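You operate a simulated robot arm through the tools that you are given. There is no shell and no other tool.

You run a simulated robot arm. Do the job below in one go: nothing can be reset, and whatever is moved stays where it is left.

TASK
Release the emergency stop, open the yellow clamp, reset and jog the film on to 4.0 m.

It is judged by the outcome, as a careful person would: the job done as asked, and still so three seconds after it is handed in. It fails if anything else is knocked over, pushed out of place, dropped, spilled or broken.

THE ROBOT
A 7-joint arm with a three-finger gripper, fixed in place. Base frame: the origin is at the foot of the arm, x ahead of it, y to its left, z up. Lengths are in mm, angles in rad, forces in N, time in s.
Its first joint turns from -2.897 to 2.897 rad. Payload 2.69 kg.
Tool frame: the origin (TCP) lies between the finger pads and is the grasp point; the fingertips stand 30 mm ahead of it; z points along the fingers, y is the line along which they close. The gripper opens to 128 mm. The gripper's body begins 117 mm behind the TCP.
Orientation is that of the tool frame in the base frame, as a unit quaternion [w, x, y, z]. With the fingers straight down and closing along the base's y, the tool's x points along the base's -x, its y along +y and its z along -z.

THE INTERFACE
- The arm moves only by the tool jog_arm. Its argument "deltas" is a list of rows, each a list of 7 numbers: the shift along the tool's x, y, z in mm, then the turn, a rotation vector about the tool's x, y, z in rad, then the opening in per cent of the stroke, from 0 (shut) to 100 (fully open). In form: [[tx, ty, tz, ax, ay, az, fingers], ...]. A call has 1 to 20 rows; each row shifts and turns the commanded pose from where the row before left it, along the tool's axes as they then stand. Rows are played at 5 a second. More than 50 mm and 0.15 rad between two rows, or a gripper value outside its range, and nothing of the call is played. Where a pose cannot be reached the arm comes as near as it can. A force on the tool above 40 N (or 10 N above the force at the start of the call, whichever is more), or a blocked arm, ends the call early, and 0.2 s more pass. Each finger halts on what it meets, pressing with about 38 N; the grip force reading is that of the motor and also rises with nothing between the fingers. The clock runs only during rows and for 0.2 s after the last one: add rows that do not move to give the fingers time. It gives the time, the measured TCP pose, the force on the tool (base axes), the opening and the grip force at its end, in the units of the frame above (readings bear some noise), with the torque about the TCP (base axes, N m) and any sound that the robot's microphone picked up.
- Cameras (640 x 400 px; columns grow to the right, rows downward): "scene" is fixed at [221.2, -500, 1701]; the picture's right is [0.66, -0.76, 0.00], its down [-0.35, -0.30, -0.89] and it looks along [0.67, 0.58, -0.46] (base axes); focal length 329 px, centre (320, 200). "wrist" rides on the gripper at [58, 54, -131] in the tool frame; the picture's right is [-0.68, 0.74, 0.00], its down [-0.62, -0.57, -0.55] and it looks along [-0.40, -0.37, 0.84] (tool axes); focal length 234 px, centre (320, 200). There is no depth. A picture from a camera that has moved, and an enlarged one, comes with that camera's place and axes in the base frame and with its lens.
- capture(camera): a new picture of that camera. It takes no simulated time.
- lift_body(by): slides the trunk up (or, below 0, down) by that many mm; the arm rides with it, the base frame stays. It gives what a move gives, with no picture.
- zoom(camera, box): a new picture of the part [left, top, right, bottom] of that camera's present view, enlarged. It takes no simulated time.
- close_job(): hands the job in; it is judged then, once.

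Places have to be worked out from the pictures, the camera data and where the tool is seen. Open the gripper and draw the arm clear of the work before you hand the job in, unless the task says otherwise.

The tools are called as a command line: name --pt "numbers of a row" for each row, then --argument value for the rest, lists and objects as JSON in quotes. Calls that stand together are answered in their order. jog_arm: Moves the arm, as the interface text tells. Its arguments: {"type":"object","properties":{"deltas":{"type":"array","items":{"type":"array","items":{"type":"number"}}}},"required":["deltas"]} The other tools are called the same way: lift_body (by) slides the trunk up or down; capture (camera) takes a picture; zoom (camera, box) takes an enlarged picture of a part of a camera's view; close_job () hands the job in.

At the start:

```text
time: 0.0
tool_pos: [625.0, 246.4, 1469.5]
tool_rot: [0.0, -0.001, 1.0, 0.0]
force: [-0.2, -0.4, -0.2]
moment: [0.01, 0.04, 0.0]
grip_width: 128.1
gripper_force: 0.0
trunk travel left (down, up): [-250.0, 100.0]
```

scene: 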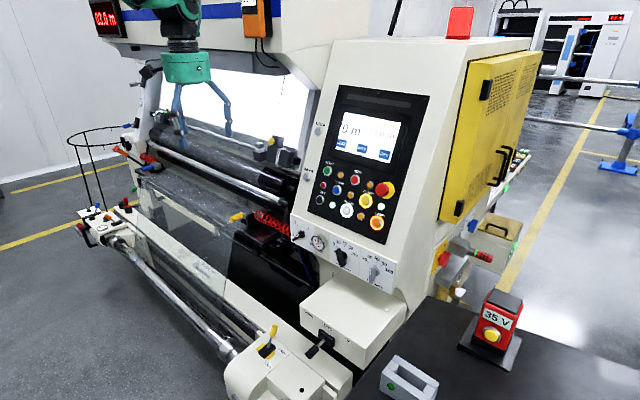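
wrist: 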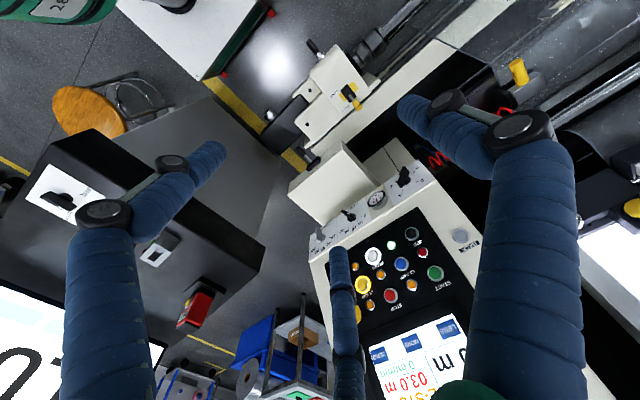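

I start by looking closely at the panel, the clamp and the display before moving anything.

zoom --camera "scene" --box '[300, 80, 440, 250]'

zoom --camera "scene" --box '[210, 190, 420, 380]'

zoom --camera "scene" --box '[60, 110, 320, 260]'

zoom --camera "wrist" --box '[300, 180, 480, 400]'

zoom --camera "scene" --box '[60, 0, 280, 100]'

```text
2.35 times, centred on (370, 165) of scene
camera zoom: at [221.2, -500.0, 1701.0], right [0.66, -0.76, 0.0], down [-0.35, -0.3, -0.89], along [0.67, 0.58, -0.46], focal length 774 px, centre (202, 282)
```

zoom: 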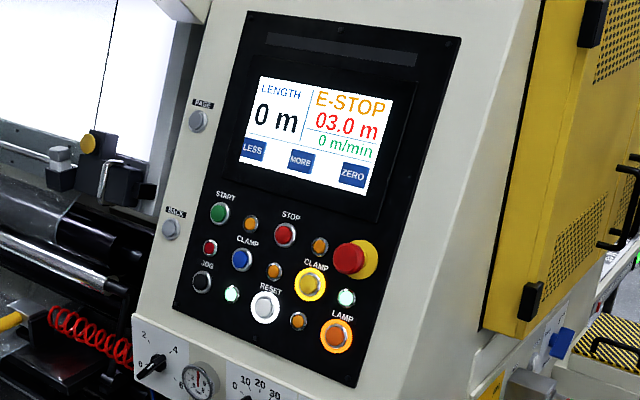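

```text
2.11 times, centred on (315, 285) of scene
camera zoom: at [221.2, -500.0, 1701.0], right [0.66, -0.76, 0.0], down [-0.35, -0.3, -0.89], along [0.67, 0.58, -0.46], focal length 692 px, centre (330, 21)
```

zoom: 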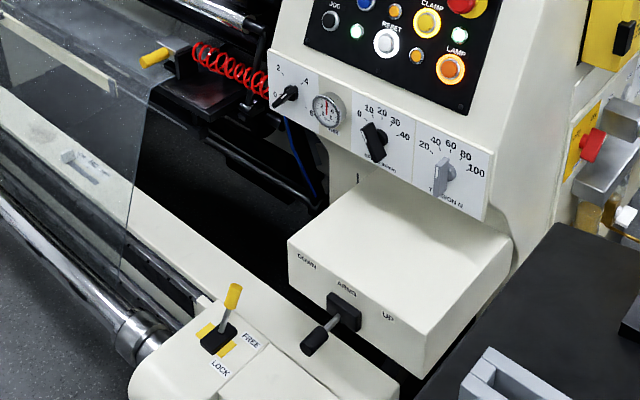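

```text
2.46 times, centred on (190, 185) of scene
camera zoom: at [221.2, -500.0, 1701.0], right [0.66, -0.76, 0.0], down [-0.35, -0.3, -0.89], along [0.67, 0.58, -0.46], focal length 810 px, centre (640, 237)
```

zoom: 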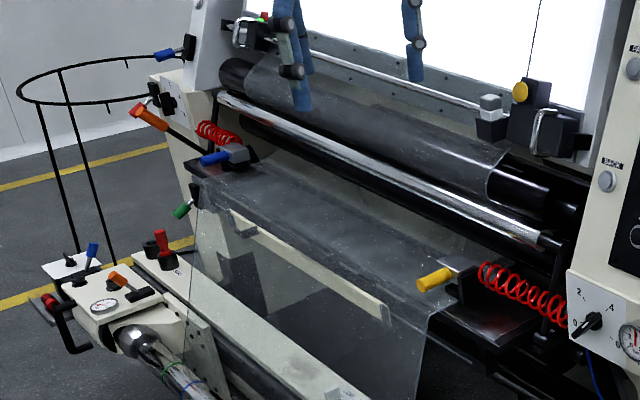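

```text
1.82 times, centred on (390, 290) of wrist
camera zoom: at [565.5, 300.9, 1599.4], right [0.68, 0.74, 0.0], down [0.62, -0.57, 0.55], along [0.4, -0.37, -0.84], focal length 426 px, centre (193, 36)
```

zoom: 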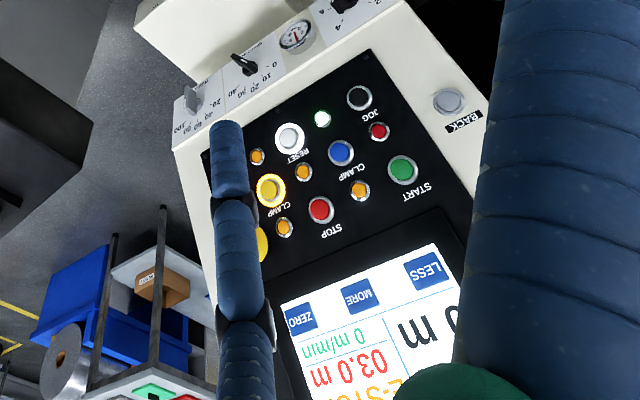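

```text
2.91 times, centred on (170, 50) of scene
camera zoom: at [221.2, -500.0, 1701.0], right [0.66, -0.76, 0.0], down [-0.35, -0.3, -0.89], along [0.67, 0.58, -0.46], focal length 957 px, centre (756, 636)
```

zoom: 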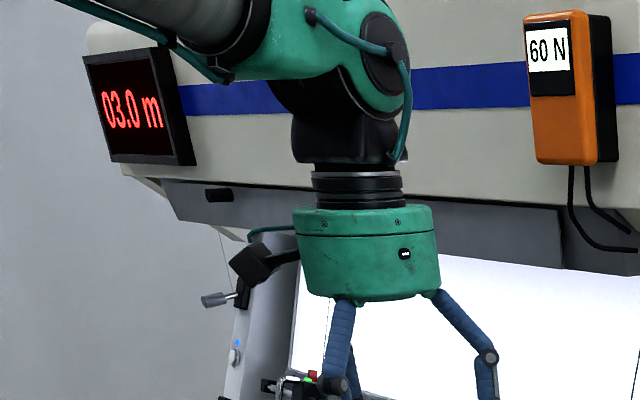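

The panel triangulates to a plane tilted about 22° and facing the robot, with the yellow CLAMP button near (1050, 14, 1190). I turn the tool to face it, still well clear of everything.

jog_arm --pt "0 -30 0 0 -0.1482 0 100" --pt "0 -30 0 0 -0.1482 0 100" --pt "0 -30 0 0 -0.1482 0 100" --pt "0 -30 0 0 -0.1482 0 100" --pt "0 -30 0 0 -0.1482 0 100" --pt "0 -30 0 0 -0.1482 0 100" --pt "0 -30 0 0 -0.1482 0 100" --pt "0 -30 0 0 -0.1482 0 100" --pt "0 0 0 0 0 0 100"

capture --camera "wrist"

capture --camera "scene"

```text
time: 2.0
tool_pos: [622.8, 5.0, 1470.5]
tool_rot: [0.56, -0.001, 0.829, 0.001]
force: [0.6, -0.3, 0.8]
moment: [0.02, 0.01, 0.04]
grip_width: 128.3
gripper_force: 0.0
trunk travel left (down, up): [-250.0, 100.0]
```

```text
taken
camera wrist: at [479.4, 60.6, 1464.8], right [0.25, 0.74, 0.63], down [-0.28, -0.57, 0.78], along [0.93, -0.37, 0.06], focal length 234 px, centre (320, 200)
```

wrist: 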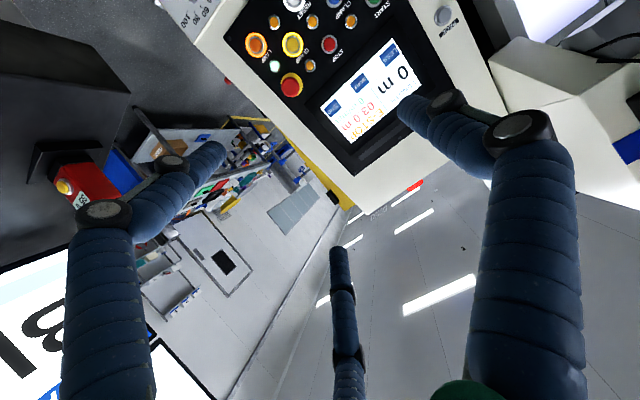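

```text
taken
```

scene: 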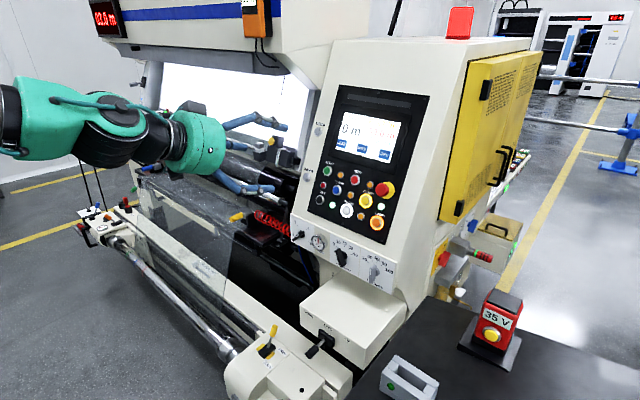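

The tool now faces the panel. I zoom in on the gripper's build and on the mushroom button to see how it's released.

zoom --camera "wrist" --box '[220, 0, 480, 160]'

zoom --camera "scene" --box '[120, 80, 320, 220]'

zoom --camera "scene" --box '[350, 170, 410, 240]'

```text
2.46 times, centred on (350, 80) of wrist
camera zoom: at [479.4, 60.6, 1464.8], right [0.25, 0.74, 0.63], down [-0.28, -0.57, 0.78], along [0.93, -0.37, 0.06], focal length 576 px, centre (246, 495)
```

zoom: 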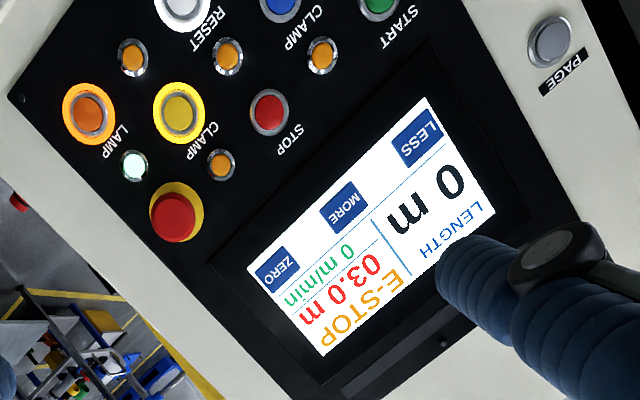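

```text
2.86 times, centred on (220, 150) of scene
camera zoom: at [221.2, -500.0, 1701.0], right [0.66, -0.76, 0.0], down [-0.35, -0.3, -0.89], along [0.67, 0.58, -0.46], focal length 940 px, centre (606, 343)
```

zoom: 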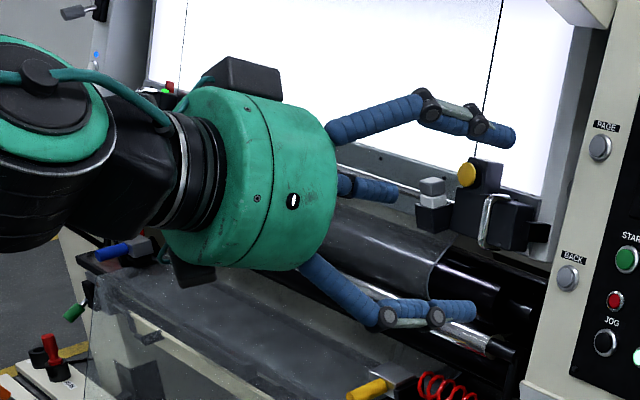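

```text
5.71 times, centred on (380, 205) of scene
camera zoom: at [221.2, -500.0, 1701.0], right [0.66, -0.76, 0.0], down [-0.35, -0.3, -0.89], along [0.67, 0.58, -0.46], focal length 1879 px, centre (-23, 171)
```

zoom: 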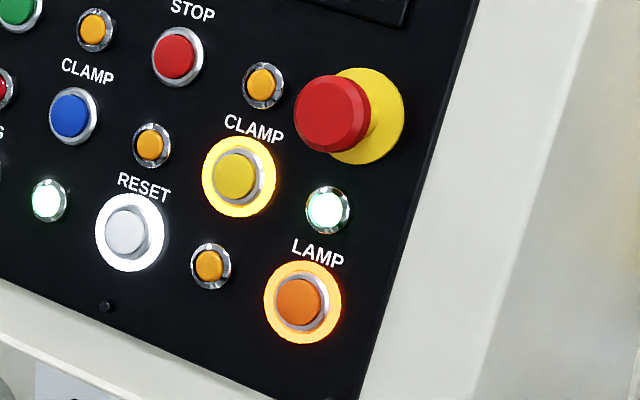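

The gripper is drawn with three fingers that close on the centre. I shut it in free space to see how the tip looks for pressing buttons.

jog_arm --pt "0 0 0 0 0 0 0" --pt "0 0 0 0 0 0 0" --pt "0 0 0 0 0 0 0" --pt "0 0 0 0 0 0 0"

capture --camera "wrist"

zoom --camera "scene" --box '[120, 80, 320, 220]'

```text
time: 3.0
tool_pos: [623.9, 6.2, 1469.3]
tool_rot: [0.558, 0.0, 0.83, 0.0]
force: [1.3, 0.3, -0.1]
moment: [-0.01, -0.01, 0.02]
grip_width: 2.1
gripper_force: 31.8
trunk travel left (down, up): [-250.0, 100.0]
```

```text
taken
camera wrist: at [480.9, 60.9, 1463.6], right [0.25, 0.74, 0.63], down [-0.28, -0.57, 0.78], along [0.93, -0.37, 0.06], focal length 234 px, centre (320, 200)
```

wrist: 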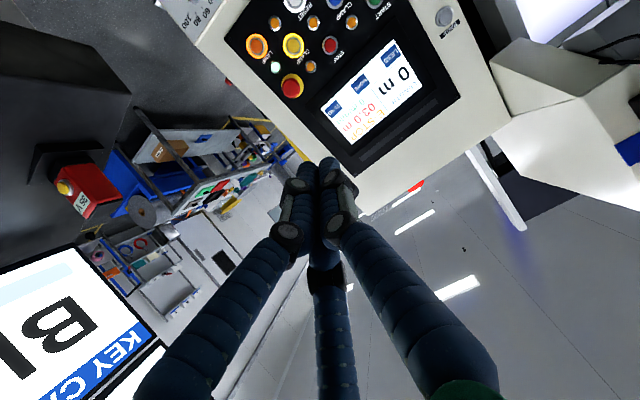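

```text
2.86 times, centred on (220, 150) of scene
camera zoom: at [221.2, -500.0, 1701.0], right [0.66, -0.76, 0.0], down [-0.35, -0.3, -0.89], along [0.67, 0.58, -0.46], focal length 940 px, centre (606, 343)
```

zoom: 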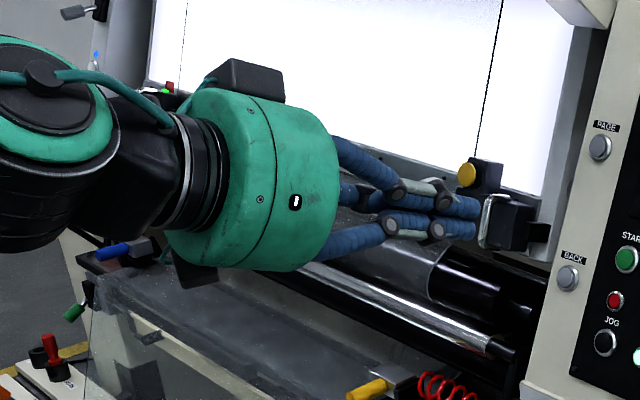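

Closed, the three fingers make a compact tip at the centreline. The mushroom face triangulates to about (1041, -42, 1255), so I open part way and move to about 200 mm in front of it.

jog_arm --pt "5.3 -6 37.4 0 0 0 65" --pt "5.3 -6 37.4 0 0 0 65" --pt "5.3 -6 37.4 0 0 0 65" --pt "5.3 -6 37.4 0 0 0 65" --pt "5.3 -6 37.4 0 0 0 65" --pt "5.3 -6 37.4 0 0 0 65" --pt "5.3 -6 37.4 0 0 0 65" --pt "5.0 -6 37.4 0 0 0 65" --pt "0 0 0 0 0 0 65"

capture --camera "wrist"

capture --camera "scene"

```text
time: 5.0
tool_pos: [887.0, -41.1, 1317.2]
tool_rot: [0.559, 0.0, 0.829, 0.0]
force: [-0.1, -0.8, 0.2]
moment: [0.02, -0.01, 0.0]
grip_width: 83.1
gripper_force: 0.1
trunk travel left (down, up): [-250.0, 100.0]
```

```text
taken
camera wrist: at [741.9, 12.9, 1313.0], right [0.26, 0.74, 0.63], down [-0.28, -0.57, 0.78], along [0.93, -0.37, 0.06], focal length 234 px, centre (320, 200)
```

wrist: 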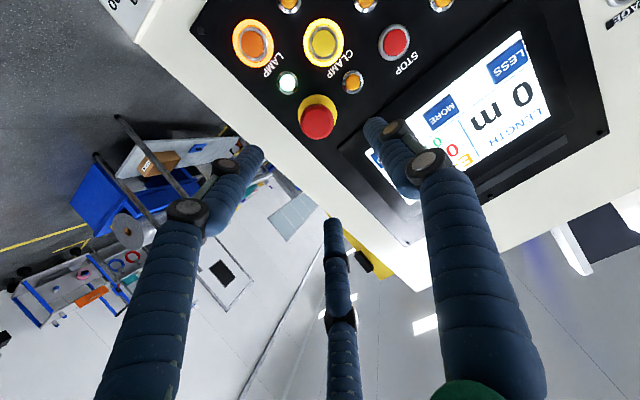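

```text
taken
```

scene: 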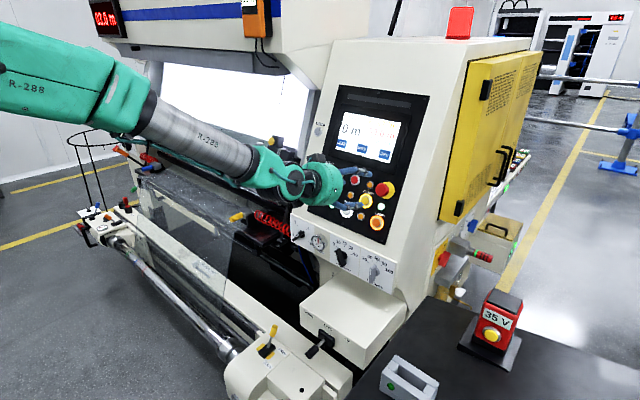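

The new wrist view puts the mushroom face at about (1041, -42.5, 1252), within 3 mm of the tool axis. I move in to about 90 mm off the panel and check again.

jog_arm --pt "0.7 -0.3 27 0 0 0 65" --pt "0.7 -0.3 27 0 0 0 65" --pt "0.7 -0.3 27 0 0 0 65" --pt "0.7 -0.3 27 0 0 0 65" --pt "0 0 0 0 0 0 65"

capture --camera "wrist"

zoom --camera "scene" --box '[310, 130, 430, 240]'

```text
time: 6.2
tool_pos: [985.9, -41.7, 1275.7]
tool_rot: [0.559, 0.001, 0.829, 0.0]
force: [0.4, -0.4, -0.8]
moment: [-0.02, -0.01, 0.0]
grip_width: 83.3
gripper_force: 0.1
trunk travel left (down, up): [-250.0, 100.0]
```

```text
taken
camera wrist: at [841.1, 12.2, 1270.3], right [0.25, 0.74, 0.63], down [-0.28, -0.57, 0.78], along [0.93, -0.37, 0.06], focal length 234 px, centre (320, 200)
```

wrist: 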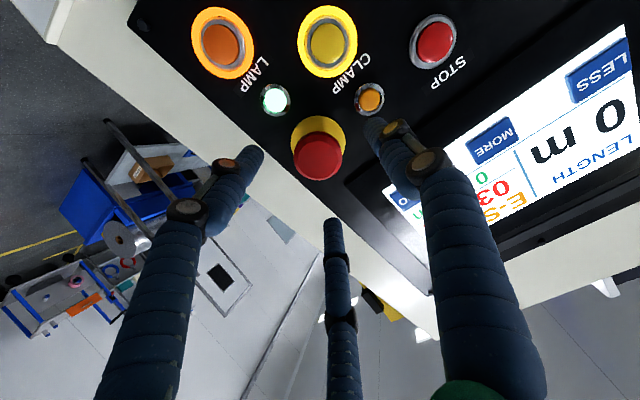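

```text
3.64 times, centred on (370, 185) of scene
camera zoom: at [221.2, -500.0, 1701.0], right [0.66, -0.76, 0.0], down [-0.35, -0.3, -0.89], along [0.67, 0.58, -0.46], focal length 1196 px, centre (138, 254)
```

zoom: 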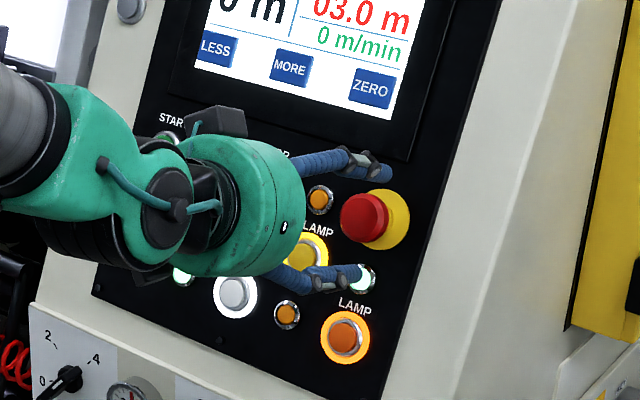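

The mushroom is centred on the tool axis to within a millimetre or two. I zoom in for arrows or markings before gripping it.

zoom --camera "wrist" --box '[270, 100, 370, 200]'

zoom --camera "scene" --box '[366, 170, 406, 205]'

```text
4.00 times, centred on (320, 150) of wrist
camera zoom: at [841.1, 12.2, 1270.3], right [0.25, 0.74, 0.63], down [-0.28, -0.57, 0.78], along [0.93, -0.37, 0.06], focal length 937 px, centre (320, 400)
```

zoom: 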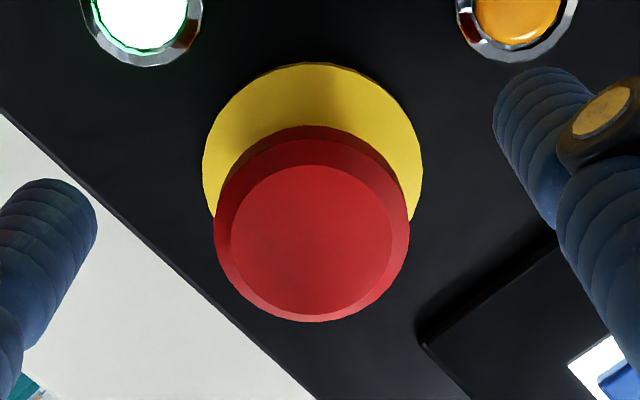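

```text
11.43 times, centred on (386, 188) of scene
camera zoom: at [221.2, -500.0, 1701.0], right [0.66, -0.76, 0.0], down [-0.35, -0.3, -0.89], along [0.67, 0.58, -0.46], focal length 3758 px, centre (-434, 343)
```

zoom: 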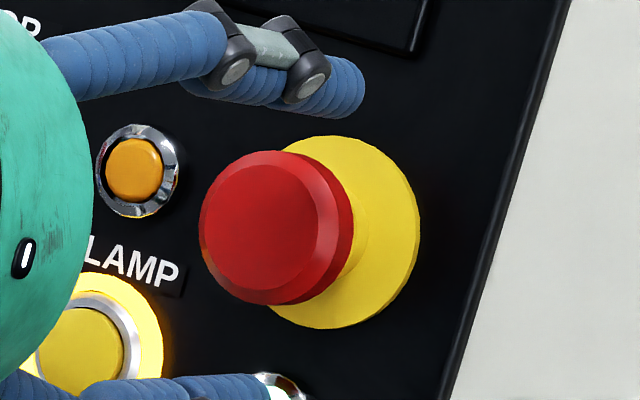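

No arrows are visible, so this is a plain mushroom head, most likely twist-to-release. I move in with the fingers at about 64 mm, to tips about 14 mm off the panel, then grip.

jog_arm --pt "0.3 0 12 0 0 0 50" --pt "0.3 0 12 0 0 0 50" --pt "0.3 0 12 0 0 0 50" --pt "0.3 0 11 0 0 0 50" --pt "0 0 0 0 0 0 50"

capture --camera "wrist"

zoom --camera "scene" --box '[330, 130, 430, 240]'

```text
time: 7.4
tool_pos: [1029.1, -42.9, 1255.6]
tool_rot: [0.558, 0.001, 0.83, -0.001]
force: [0.4, 0.2, 0.8]
moment: [-0.02, -0.01, 0.05]
grip_width: 64.0
gripper_force: 0.0
trunk travel left (down, up): [-250.0, 100.0]
```

```text
taken
camera wrist: at [884.8, 10.8, 1250.0], right [0.25, 0.74, 0.63], down [-0.28, -0.57, 0.78], along [0.93, -0.37, 0.06], focal length 234 px, centre (320, 200)
```

wrist: 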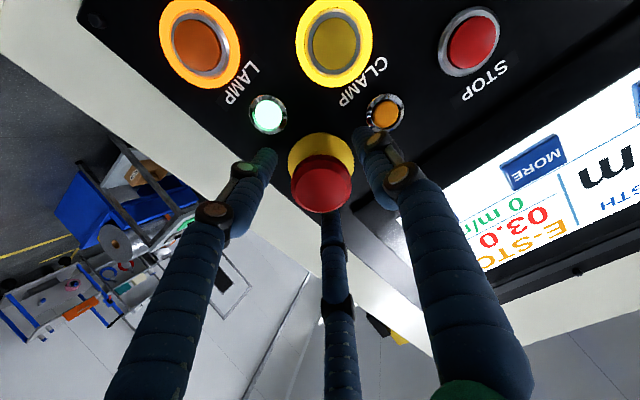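

```text
3.64 times, centred on (380, 185) of scene
camera zoom: at [221.2, -500.0, 1701.0], right [0.66, -0.76, 0.0], down [-0.35, -0.3, -0.89], along [0.67, 0.58, -0.46], focal length 1196 px, centre (102, 254)
```

zoom: 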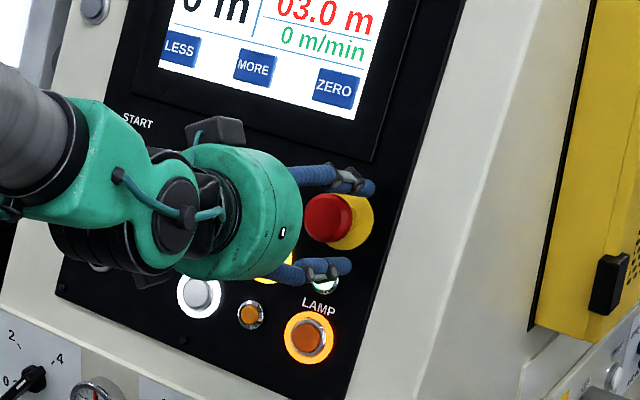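

The head sits between the fingers and on axis. I close to grip.

jog_arm --pt "0 0 0 0 0 0 30" --pt "0 0 0 0 0 0 20" --pt "0 0 0 0 0 0 20" --pt "0 0 0 0 0 0 20"

zoom --camera "wrist" --box '[220, 80, 420, 280]'

```text
time: 8.4
tool_pos: [1028.3, -44.9, 1257.1]
tool_rot: [0.56, 0.0, 0.829, 0.0]
force: [6.4, -5.6, 9.5]
moment: [-0.2, -0.1, -0.05]
grip_width: 40.0
gripper_force: 45.0
trunk travel left (down, up): [-250.0, 100.0]
```

```text
2.00 times, centred on (320, 180) of wrist
camera zoom: at [884.7, 10.3, 1251.7], right [0.25, 0.74, 0.63], down [-0.28, -0.57, 0.78], along [0.93, -0.37, 0.06], focal length 468 px, centre (320, 240)
```

zoom: 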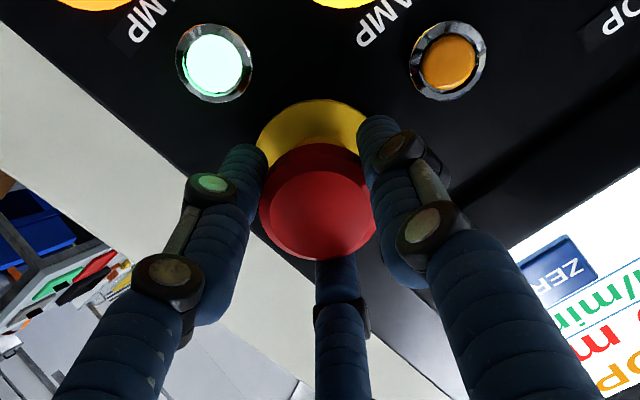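

It's gripped firmly at 40 mm across. I twist clockwise as seen facing the panel (positive about tool z), a modest amount first.

jog_arm --pt "0 0 0 0 0 0.1 20" --pt "0 0 0 0 0 0.1 20" --pt "0 0 0 0 0 0.1 20" --pt "0 0 0 0 0 0.1 20" --pt "0 0 0 0 0 0 20"

zoom --camera "scene" --box '[310, 80, 430, 240]'

```text
time: 9.6
tool_pos: [1027.8, -43.6, 1257.6]
tool_rot: [0.549, 0.165, 0.812, 0.111]
force: [9.7, -15.5, 17.2]
moment: [-0.39, -0.19, -0.05]
grip_width: 39.1
gripper_force: 45.3
trunk travel left (down, up): [-250.0, 100.0]
```

```text
2.50 times, centred on (370, 160) of scene
camera zoom: at [221.2, -500.0, 1701.0], right [0.66, -0.76, 0.0], down [-0.35, -0.3, -0.89], along [0.67, 0.58, -0.46], focal length 822 px, centre (195, 300)
```

zoom: 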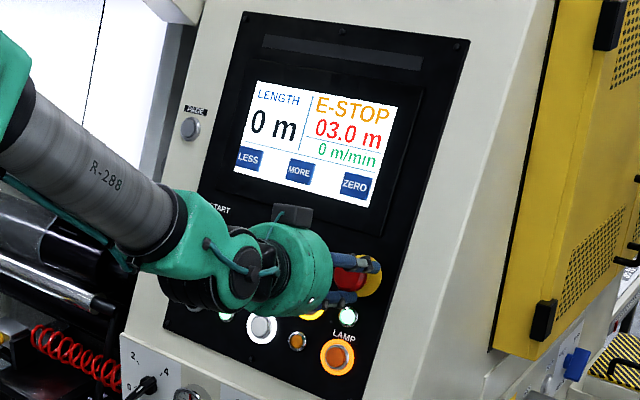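

It turned 0.4 rad with about 0.35 N m of resistance, and E-STOP is still showing. I continue the twist.

jog_arm --pt "0 0 0 0 0 0.1 20" --pt "0 0 0 0 0 0.1 20" --pt "0 0 0 0 0 0.1 20" --pt "0 0 0 0 0 0.1 20" --pt "0 0 0 0 0 0 20"

zoom --camera "scene" --box '[310, 80, 430, 240]'

zoom --camera "wrist" --box '[220, 80, 420, 280]'

```text
time: 10.8
tool_pos: [1028.5, -43.8, 1258.4]
tool_rot: [0.515, 0.324, 0.763, 0.219]
force: [9.9, -16.6, 23.6]
moment: [-0.09, -0.29, -0.18]
grip_width: 38.6
gripper_force: 44.7
trunk travel left (down, up): [-250.0, 100.0]
```

```text
2.50 times, centred on (370, 160) of scene
camera zoom: at [221.2, -500.0, 1701.0], right [0.66, -0.76, 0.0], down [-0.35, -0.3, -0.89], along [0.67, 0.58, -0.46], focal length 822 px, centre (195, 300)
```

zoom: 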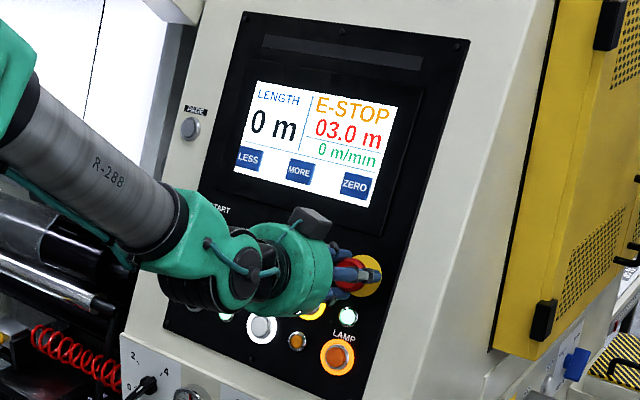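

```text
2.00 times, centred on (320, 180) of wrist
camera zoom: at [905.4, 36.0, 1304.1], right [0.37, 0.03, 0.93], down [-0.5, -0.84, 0.22], along [0.78, -0.55, -0.3], focal length 468 px, centre (320, 240)
```

zoom: 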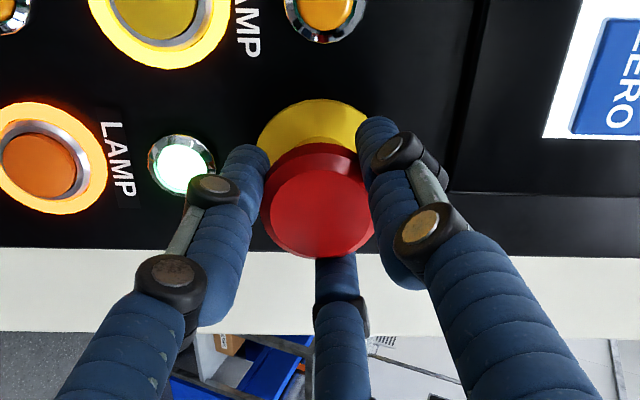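

No click yet, and a sideways load of about 30 N has built up along tool -x. I ease the tool that way and keep twisting.

jog_arm --pt "-1 0.2 0 0 0 0 20" --pt "-1 0.2 0 0 0 0 20" --pt "0 0 0 0 0 0 20"

```text
time: 11.6
tool_pos: [1028.3, -44.2, 1257.8]
tool_rot: [0.514, 0.323, 0.764, 0.217]
force: [6.9, -3.6, 17.2]
moment: [0.0, -0.28, 0.09]
grip_width: 38.5
gripper_force: 45.3
trunk travel left (down, up): [-250.0, 100.0]
```

jog_arm --pt "-0.5 0.5 0 0 0 0.1 20" --pt "-0.3 0 0 0 0 0.1 20" --pt "-0.3 0 0 0 0 0.1 20" --pt "-0.3 0 0 0 0 0.1 20" --pt "0 0 0 0 0 0.1 20" --pt "0 0 0 0 0 0.1 20" --pt "0 0 0 0 0 0 20"

zoom --camera "scene" --box '[310, 80, 430, 240]'

zoom --camera "wrist" --box '[220, 80, 420, 280]'

```text
time: 13.2
tool_pos: [1028.6, -44.1, 1258.1]
tool_rot: [0.427, 0.535, 0.634, 0.36]
force: [1.8, 9.9, 7.6]
moment: [0.0, -0.15, 0.32]
grip_width: 38.8
gripper_force: 44.8
trunk travel left (down, up): [-250.0, 100.0]
```

```text
2.50 times, centred on (370, 160) of scene
camera zoom: at [221.2, -500.0, 1701.0], right [0.66, -0.76, 0.0], down [-0.35, -0.3, -0.89], along [0.67, 0.58, -0.46], focal length 822 px, centre (195, 300)
```

zoom: 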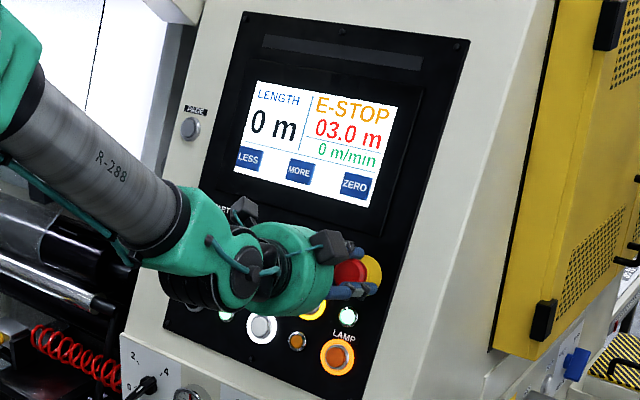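

```text
2.00 times, centred on (320, 180) of wrist
camera zoom: at [923.2, 23.1, 1346.1], right [0.32, -0.54, 0.78], down [-0.68, -0.7, -0.21], along [0.66, -0.46, -0.59], focal length 468 px, centre (320, 240)
```

zoom: 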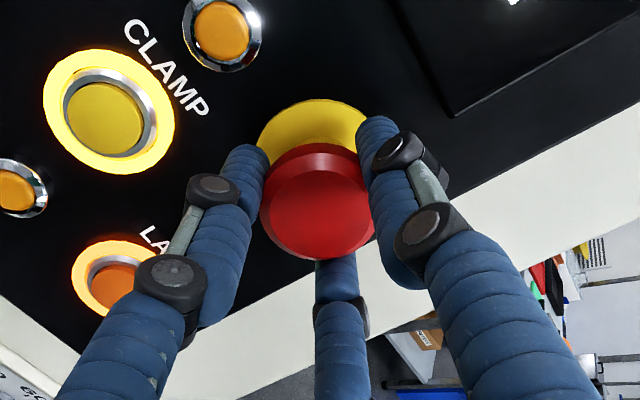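

After 1.4 rad there's no change, so this may be a pull-to-release head. I keep the grip and pull it straight out in small steps.

jog_arm --pt "0 0 -1 0 0 0 15" --pt "0 0 -1 0 0 0 15" --pt "0 0 -1 0 0 0 15" --pt "0 0 -1 0 0 0 15" --pt "0 0 -1 0 0 0 15" --pt "0 0 0 0 0 0 15"

zoom --camera "scene" --box '[310, 80, 430, 240]'

zoom --camera "wrist" --box '[220, 80, 420, 280]'

```text
time: 14.6
tool_pos: [1023.4, -44.8, 1259.5]
tool_rot: [0.428, 0.535, 0.634, 0.36]
force: [-2.1, 9.2, -1.3]
moment: [-0.12, 0.02, 0.24]
grip_width: 38.8
gripper_force: 45.2
trunk travel left (down, up): [-250.0, 100.0]
heard: click
```

```text
2.50 times, centred on (370, 160) of scene
camera zoom: at [221.2, -500.0, 1701.0], right [0.66, -0.76, 0.0], down [-0.35, -0.3, -0.89], along [0.67, 0.58, -0.46], focal length 822 px, centre (195, 300)
```

zoom: 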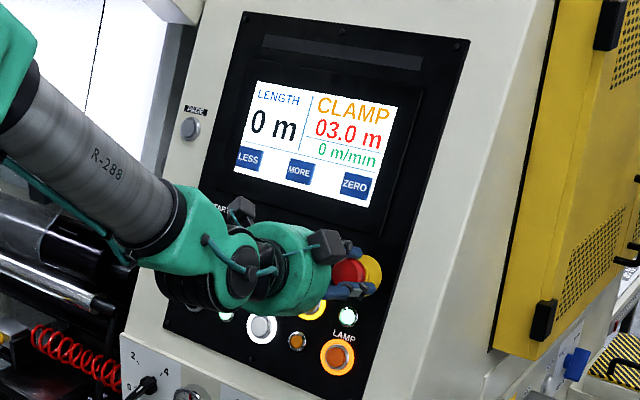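

```text
2.00 times, centred on (320, 180) of wrist
camera zoom: at [918.1, 23.2, 1348.2], right [0.32, -0.54, 0.78], down [-0.68, -0.7, -0.21], along [0.66, -0.46, -0.59], focal length 468 px, centre (320, 240)
```

zoom: 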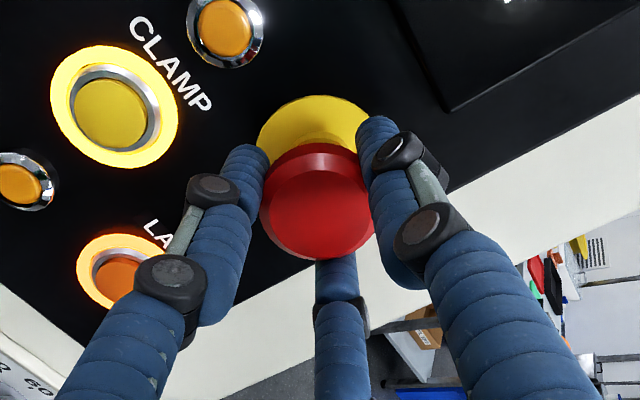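

A click, and the display changed from E-STOP to CLAMP, so the stop is released. I open, back off straight, and turn the wrist back.

jog_arm --pt "0 0 0 0 0 0 50" --pt "0 0 0 0 0 0 50" --pt "0 0 0 0 0 0 55" --pt "0 0 -15 0 0 0 55" --pt "0 0 -20 0 0 0 55" --pt "0 0 -20 0 0 0 55" --pt "0 0 -25 0 0 -0.14 40" --pt "0 0 -20 0 0 -0.14 20" --pt "0 0 0 0 0 -0.14 0" --pt "0 0 0 0 0 -0.14 0" --pt "0 0 0 0 0 -0.14 0" --pt "0 0 0 0 0 -0.14 0" --pt "0 0 0 0 0 -0.14 0" --pt "0 0 0 0 0 -0.14 0" --pt "0 0 0 0 0 -0.14 0" --pt "0 0 0 0 0 -0.14 0" --pt "0 0 0 0 0 0 0"

capture --camera "wrist"

capture --camera "scene"

```text
time: 18.2
tool_pos: [931.6, -44.8, 1298.3]
tool_rot: [0.559, -0.001, 0.829, 0.0]
force: [-0.3, 0.7, -0.1]
moment: [0.01, -0.01, 0.01]
grip_width: 2.1
gripper_force: 31.5
trunk travel left (down, up): [-250.0, 100.0]
```

```text
taken
camera wrist: at [787.8, 9.4, 1292.3], right [0.25, 0.74, 0.63], down [-0.28, -0.56, 0.78], along [0.93, -0.37, 0.06], focal length 234 px, centre (320, 200)
```

wrist: 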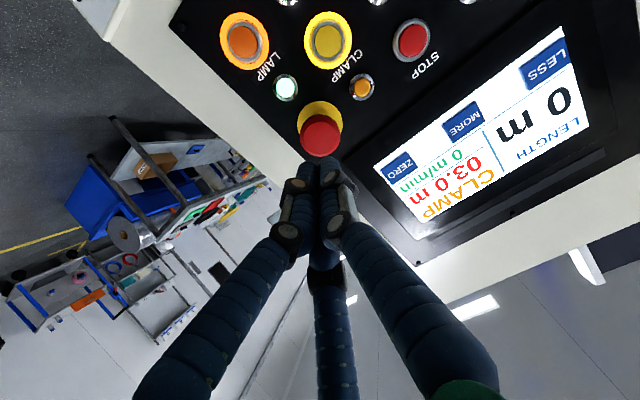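

```text
taken
```

scene: 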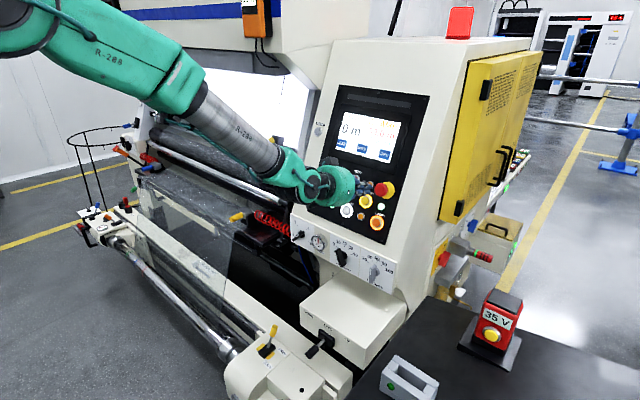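

The stop head now stands out and the display asks for CLAMP. With fingers shut, I move in front of the yellow CLAMP button at about (1049, 16, 1190), tips about 30 mm off the panel.

jog_arm --pt "19 20.3 0 0 0 0 0" --pt "19 20.3 0 0 0 0 0" --pt "18.2 20.2 0 0 0 0 0" --pt "0 0 30 0 0 0 0" --pt "0 0 30 0 0 0 0" --pt "0 0 28 0 0 0 0" --pt "0 0 0 0 0 0 0"

capture --camera "wrist"

zoom --camera "scene" --box '[300, 80, 440, 250]'

```text
time: 19.8
tool_pos: [992.5, 17.9, 1213.2]
tool_rot: [0.558, 0.0, 0.83, 0.0]
force: [1.1, 0.2, -0.2]
moment: [0.0, -0.03, -0.03]
grip_width: 2.0
gripper_force: 31.6
trunk travel left (down, up): [-250.0, 100.0]
```

```text
taken
camera wrist: at [849.0, 72.3, 1207.6], right [0.25, 0.74, 0.63], down [-0.28, -0.57, 0.78], along [0.93, -0.37, 0.06], focal length 234 px, centre (320, 200)
```

wrist: 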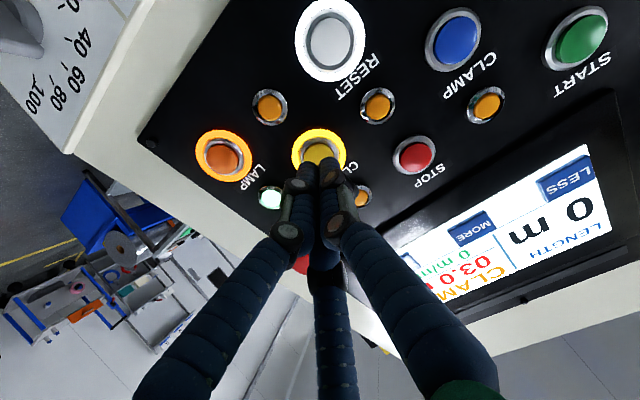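

```text
2.35 times, centred on (370, 165) of scene
camera zoom: at [221.2, -500.0, 1701.0], right [0.66, -0.76, 0.0], down [-0.35, -0.3, -0.89], along [0.67, 0.58, -0.46], focal length 774 px, centre (202, 282)
```

zoom: 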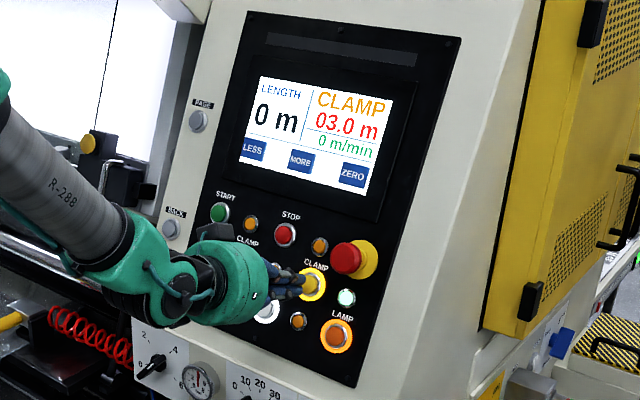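

The tip looks close to the button centre. I zoom in for a finer check before pressing.

zoom --camera "wrist" --box '[270, 110, 370, 190]'

zoom --camera "scene" --box '[345, 180, 395, 220]'

```text
5.00 times, centred on (320, 150) of wrist
camera zoom: at [849.0, 72.3, 1207.6], right [0.25, 0.74, 0.63], down [-0.28, -0.57, 0.78], along [0.93, -0.37, 0.06], focal length 1171 px, centre (320, 450)
```

zoom: 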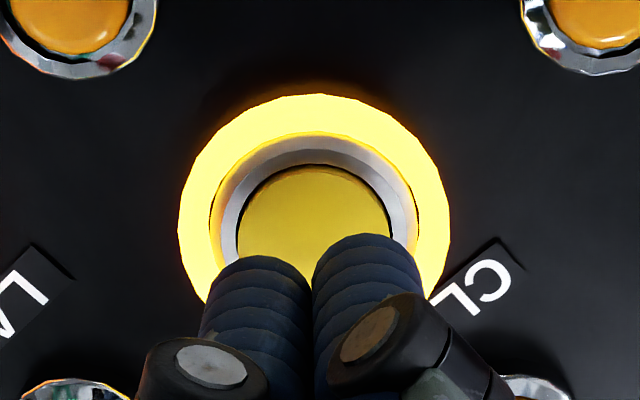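

```text
10.00 times, centred on (370, 200) of scene
camera zoom: at [221.2, -500.0, 1701.0], right [0.66, -0.76, 0.0], down [-0.35, -0.3, -0.89], along [0.67, 0.58, -0.46], focal length 3289 px, centre (-180, 200)
```

zoom: 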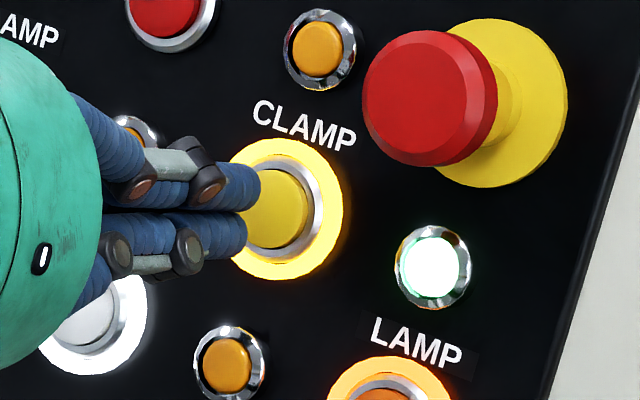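

It's aligned to about 2 mm. I press in slowly, with small final steps.

jog_arm --pt "0.5 0.5 9 0 0 0 0" --pt "0.5 0.5 8 0 0 0 0" --pt "0 0 2 0 0 0 0" --pt "0 0 2 0 0 0 0" --pt "0 0 2 0 0 0 0" --pt "0 0 0 0 0 0 0"

zoom --camera "scene" --box '[300, 80, 440, 250]'

```text
time: 21.2
tool_pos: [1013.4, 16.8, 1205.8]
tool_rot: [0.559, 0.0, 0.829, 0.0]
force: [0.5, 0.4, -0.2]
moment: [0.01, -0.01, 0.01]
grip_width: 2.0
gripper_force: 31.6
trunk travel left (down, up): [-250.0, 100.0]
```

```text
2.35 times, centred on (370, 165) of scene
camera zoom: at [221.2, -500.0, 1701.0], right [0.66, -0.76, 0.0], down [-0.35, -0.3, -0.89], along [0.67, 0.58, -0.46], focal length 774 px, centre (202, 282)
```

zoom: 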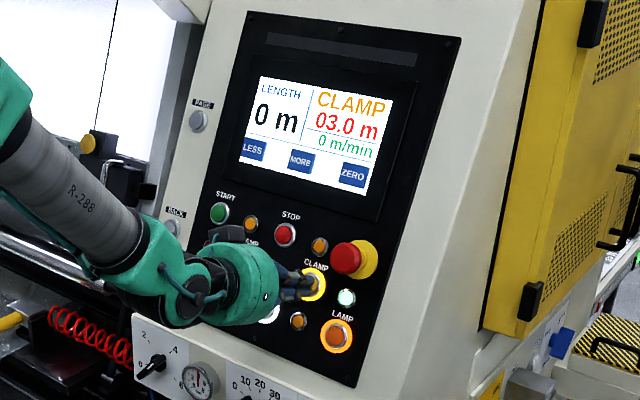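

No contact yet. I continue in 1.5 mm steps until I feel the button.

jog_arm --pt "0 0 1.5 0 0 0 0" --pt "0 0 1.5 0 0 0 0" --pt "0 0 1.5 0 0 0 0" --pt "0 0 0 0 0 0 0"

zoom --camera "wrist" --box '[270, 110, 370, 190]'

```text
time: 22.2
tool_pos: [1017.7, 16.6, 1202.7]
tool_rot: [0.558, 0.0, 0.83, -0.001]
force: [-0.3, 0.5, 0.0]
moment: [0.01, 0.03, 0.01]
grip_width: 6.1
gripper_force: 31.2
trunk travel left (down, up): [-250.0, 100.0]
```

```text
5.00 times, centred on (320, 150) of wrist
camera zoom: at [873.6, 71.3, 1196.5], right [0.25, 0.74, 0.63], down [-0.28, -0.57, 0.78], along [0.93, -0.37, 0.06], focal length 1171 px, centre (320, 450)
```

zoom: 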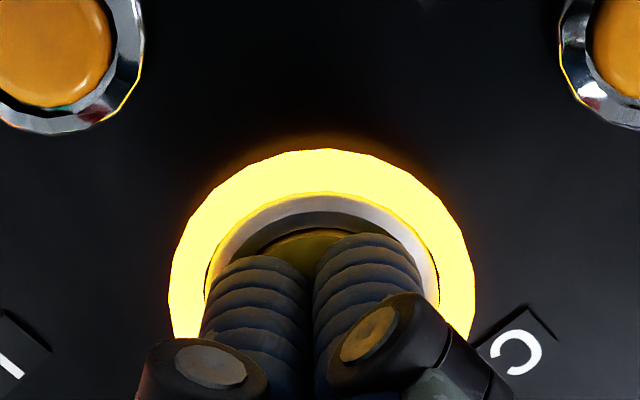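

The grip reading shifted slightly, which suggests contact. I check the display and the button.

zoom --camera "scene" --box '[300, 80, 440, 250]'

zoom --camera "scene" --box '[345, 180, 395, 220]'

```text
2.35 times, centred on (370, 165) of scene
camera zoom: at [221.2, -500.0, 1701.0], right [0.66, -0.76, 0.0], down [-0.35, -0.3, -0.89], along [0.67, 0.58, -0.46], focal length 774 px, centre (202, 282)
```

zoom: 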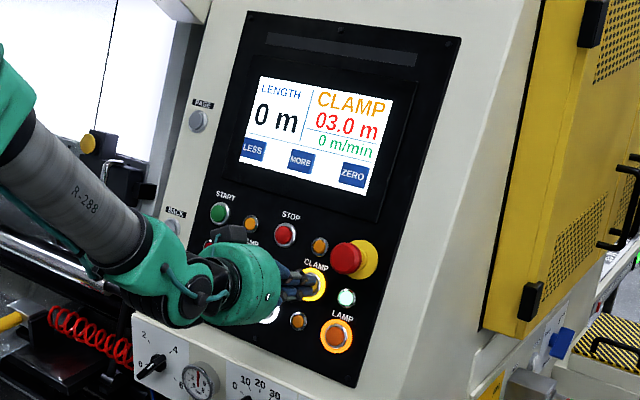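

```text
10.00 times, centred on (370, 200) of scene
camera zoom: at [221.2, -500.0, 1701.0], right [0.66, -0.76, 0.0], down [-0.35, -0.3, -0.89], along [0.67, 0.58, -0.46], focal length 3289 px, centre (-180, 200)
```

zoom: 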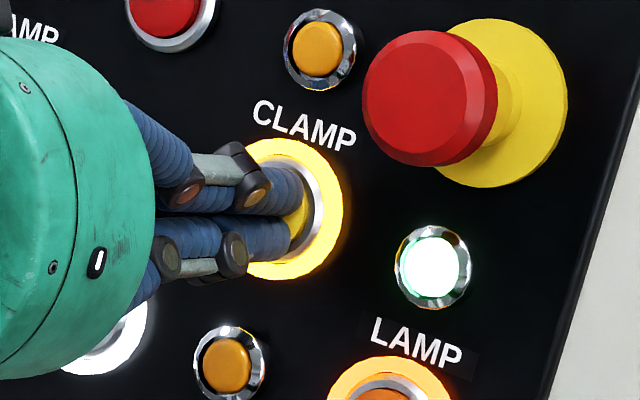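

Still no change on the display and no force. I press a little deeper.

jog_arm --pt "0 0 1 0 0 0 0" --pt "0 0 1 0 0 0 0" --pt "0 0 1 0 0 0 0" --pt "0 0 0 0 0 0 0"

zoom --camera "scene" --box '[300, 80, 440, 250]'

```text
time: 23.2
tool_pos: [1019.5, 16.2, 1201.2]
tool_rot: [0.559, 0.0, 0.829, 0.0]
force: [-4.7, 1.3, 3.7]
moment: [0.01, -0.06, 0.06]
grip_width: 6.1
gripper_force: 31.9
trunk travel left (down, up): [-250.0, 100.0]
heard: click
```

```text
2.35 times, centred on (370, 165) of scene
camera zoom: at [221.2, -500.0, 1701.0], right [0.66, -0.76, 0.0], down [-0.35, -0.3, -0.89], along [0.67, 0.58, -0.46], focal length 774 px, centre (202, 282)
```

zoom: 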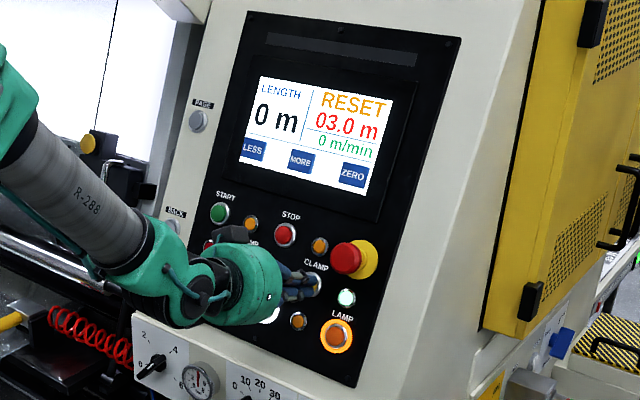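

A click, the yellow ring went out, and the display now says RESET, so the clamp is open. I back off 45 mm and go across to the RESET button.

jog_arm --pt "0 0 -10 0 0 0 0" --pt "0 0 -18 0 0 0 0" --pt "0 0 -17 0 0 0 0" --pt "18.5 20.6 0 0 0 0 0" --pt "18.5 20.6 0 0 0 0 0" --pt "18.5 20.6 0 0 0 0 0" --pt "0 0 0 0 0 0 0"

zoom --camera "wrist" --box '[240, 80, 400, 200]'

capture --camera "scene"

```text
time: 24.8
tool_pos: [956.8, 80.6, 1165.6]
tool_rot: [0.558, 0.001, 0.83, -0.001]
force: [-0.3, 0.0, 0.5]
moment: [0.01, 0.01, -0.07]
grip_width: 2.1
gripper_force: 31.6
trunk travel left (down, up): [-250.0, 100.0]
```

```text
3.33 times, centred on (320, 140) of wrist
camera zoom: at [813.2, 134.6, 1159.7], right [0.25, 0.74, 0.63], down [-0.28, -0.57, 0.78], along [0.93, -0.37, 0.06], focal length 781 px, centre (320, 400)
```

zoom: 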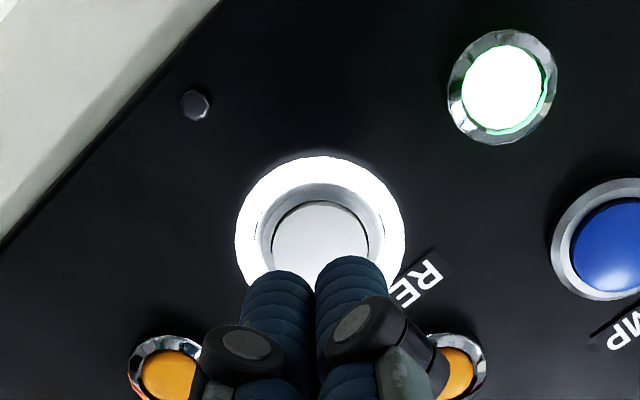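

```text
taken
```

scene: 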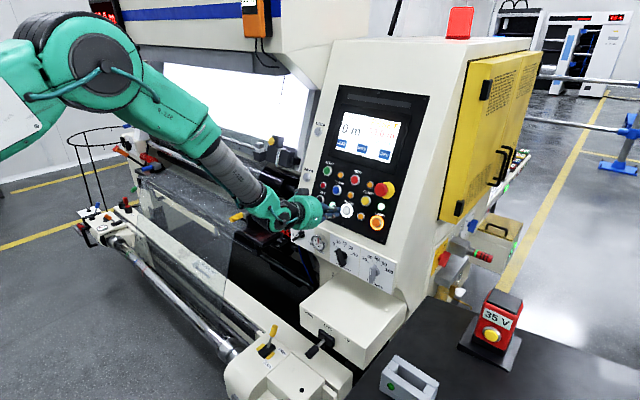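

The RESET cap is about 3 mm off the tool axis, so I correct that and press: a fast approach, then 1 mm steps.

jog_arm --pt "-1.3 -1.2 12 0 0 0 0" --pt "-1.2 -1.1 14 0 0 0 0" --pt "0 0 14 0 0 0 0" --pt "0 0 1 0 0 0 0" --pt "0 0 1 0 0 0 0" --pt "0 0 1 0 0 0 0" --pt "0 0 0 0 0 0 0"

zoom --camera "scene" --box '[300, 80, 440, 250]'

```text
time: 26.4
tool_pos: [998.2, 76.2, 1152.2]
tool_rot: [0.558, 0.0, 0.83, 0.0]
force: [-2.3, 0.8, 0.0]
moment: [-0.01, 0.03, 0.03]
grip_width: 5.9
gripper_force: 30.6
trunk travel left (down, up): [-250.0, 100.0]
heard: click
```

```text
2.35 times, centred on (370, 165) of scene
camera zoom: at [221.2, -500.0, 1701.0], right [0.66, -0.76, 0.0], down [-0.35, -0.3, -0.89], along [0.67, 0.58, -0.46], focal length 774 px, centre (202, 282)
```

zoom: 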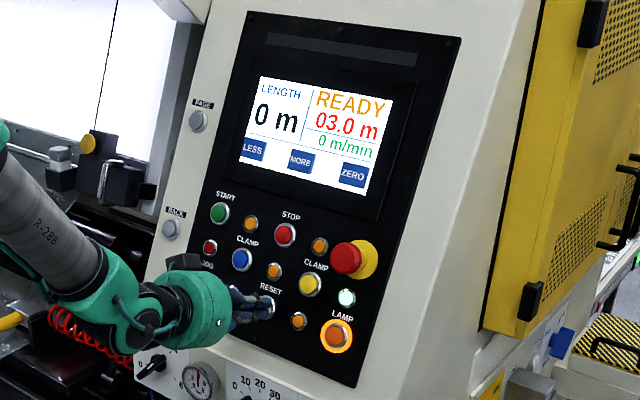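

The display says READY. I back off and go across to the JOG button at about y = 199 in the same row.

jog_arm --pt "0 0 -10 0 0 0 0" --pt "0 0 -18 0 0 0 0" --pt "0 0 -17 0 0 0 0" --pt "0 30 0 0 0 0 0" --pt "0 31 0 0 0 0 0" --pt "0 30 0 0 0 0 0" --pt "0 31 0 0 0 0 0" --pt "0 0 0 0 0 0 0"

zoom --camera "wrist" --box '[240, 80, 400, 200]'

capture --camera "scene"

```text
time: 28.2
tool_pos: [955.5, 199.3, 1169.8]
tool_rot: [0.559, -0.001, 0.829, 0.0]
force: [-0.3, 0.3, 0.6]
moment: [-0.02, -0.03, -0.03]
grip_width: 2.1
gripper_force: 31.0
trunk travel left (down, up): [-250.0, 100.0]
```

```text
3.33 times, centred on (320, 140) of wrist
camera zoom: at [812.2, 253.0, 1163.9], right [0.25, 0.74, 0.63], down [-0.28, -0.57, 0.78], along [0.93, -0.37, 0.06], focal length 781 px, centre (320, 400)
```

zoom: 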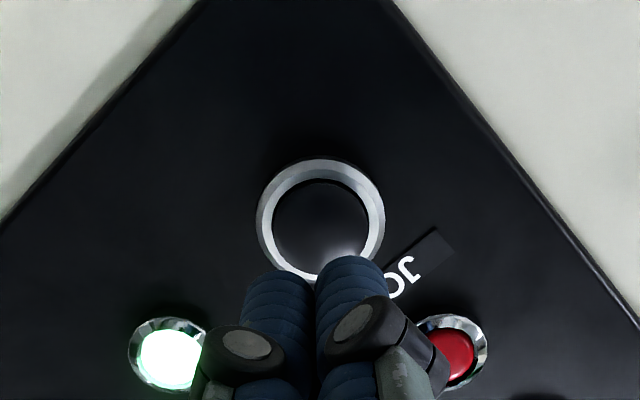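

```text
taken
```

scene: 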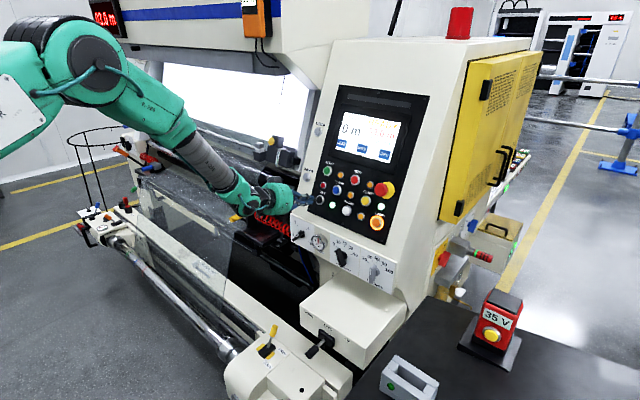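

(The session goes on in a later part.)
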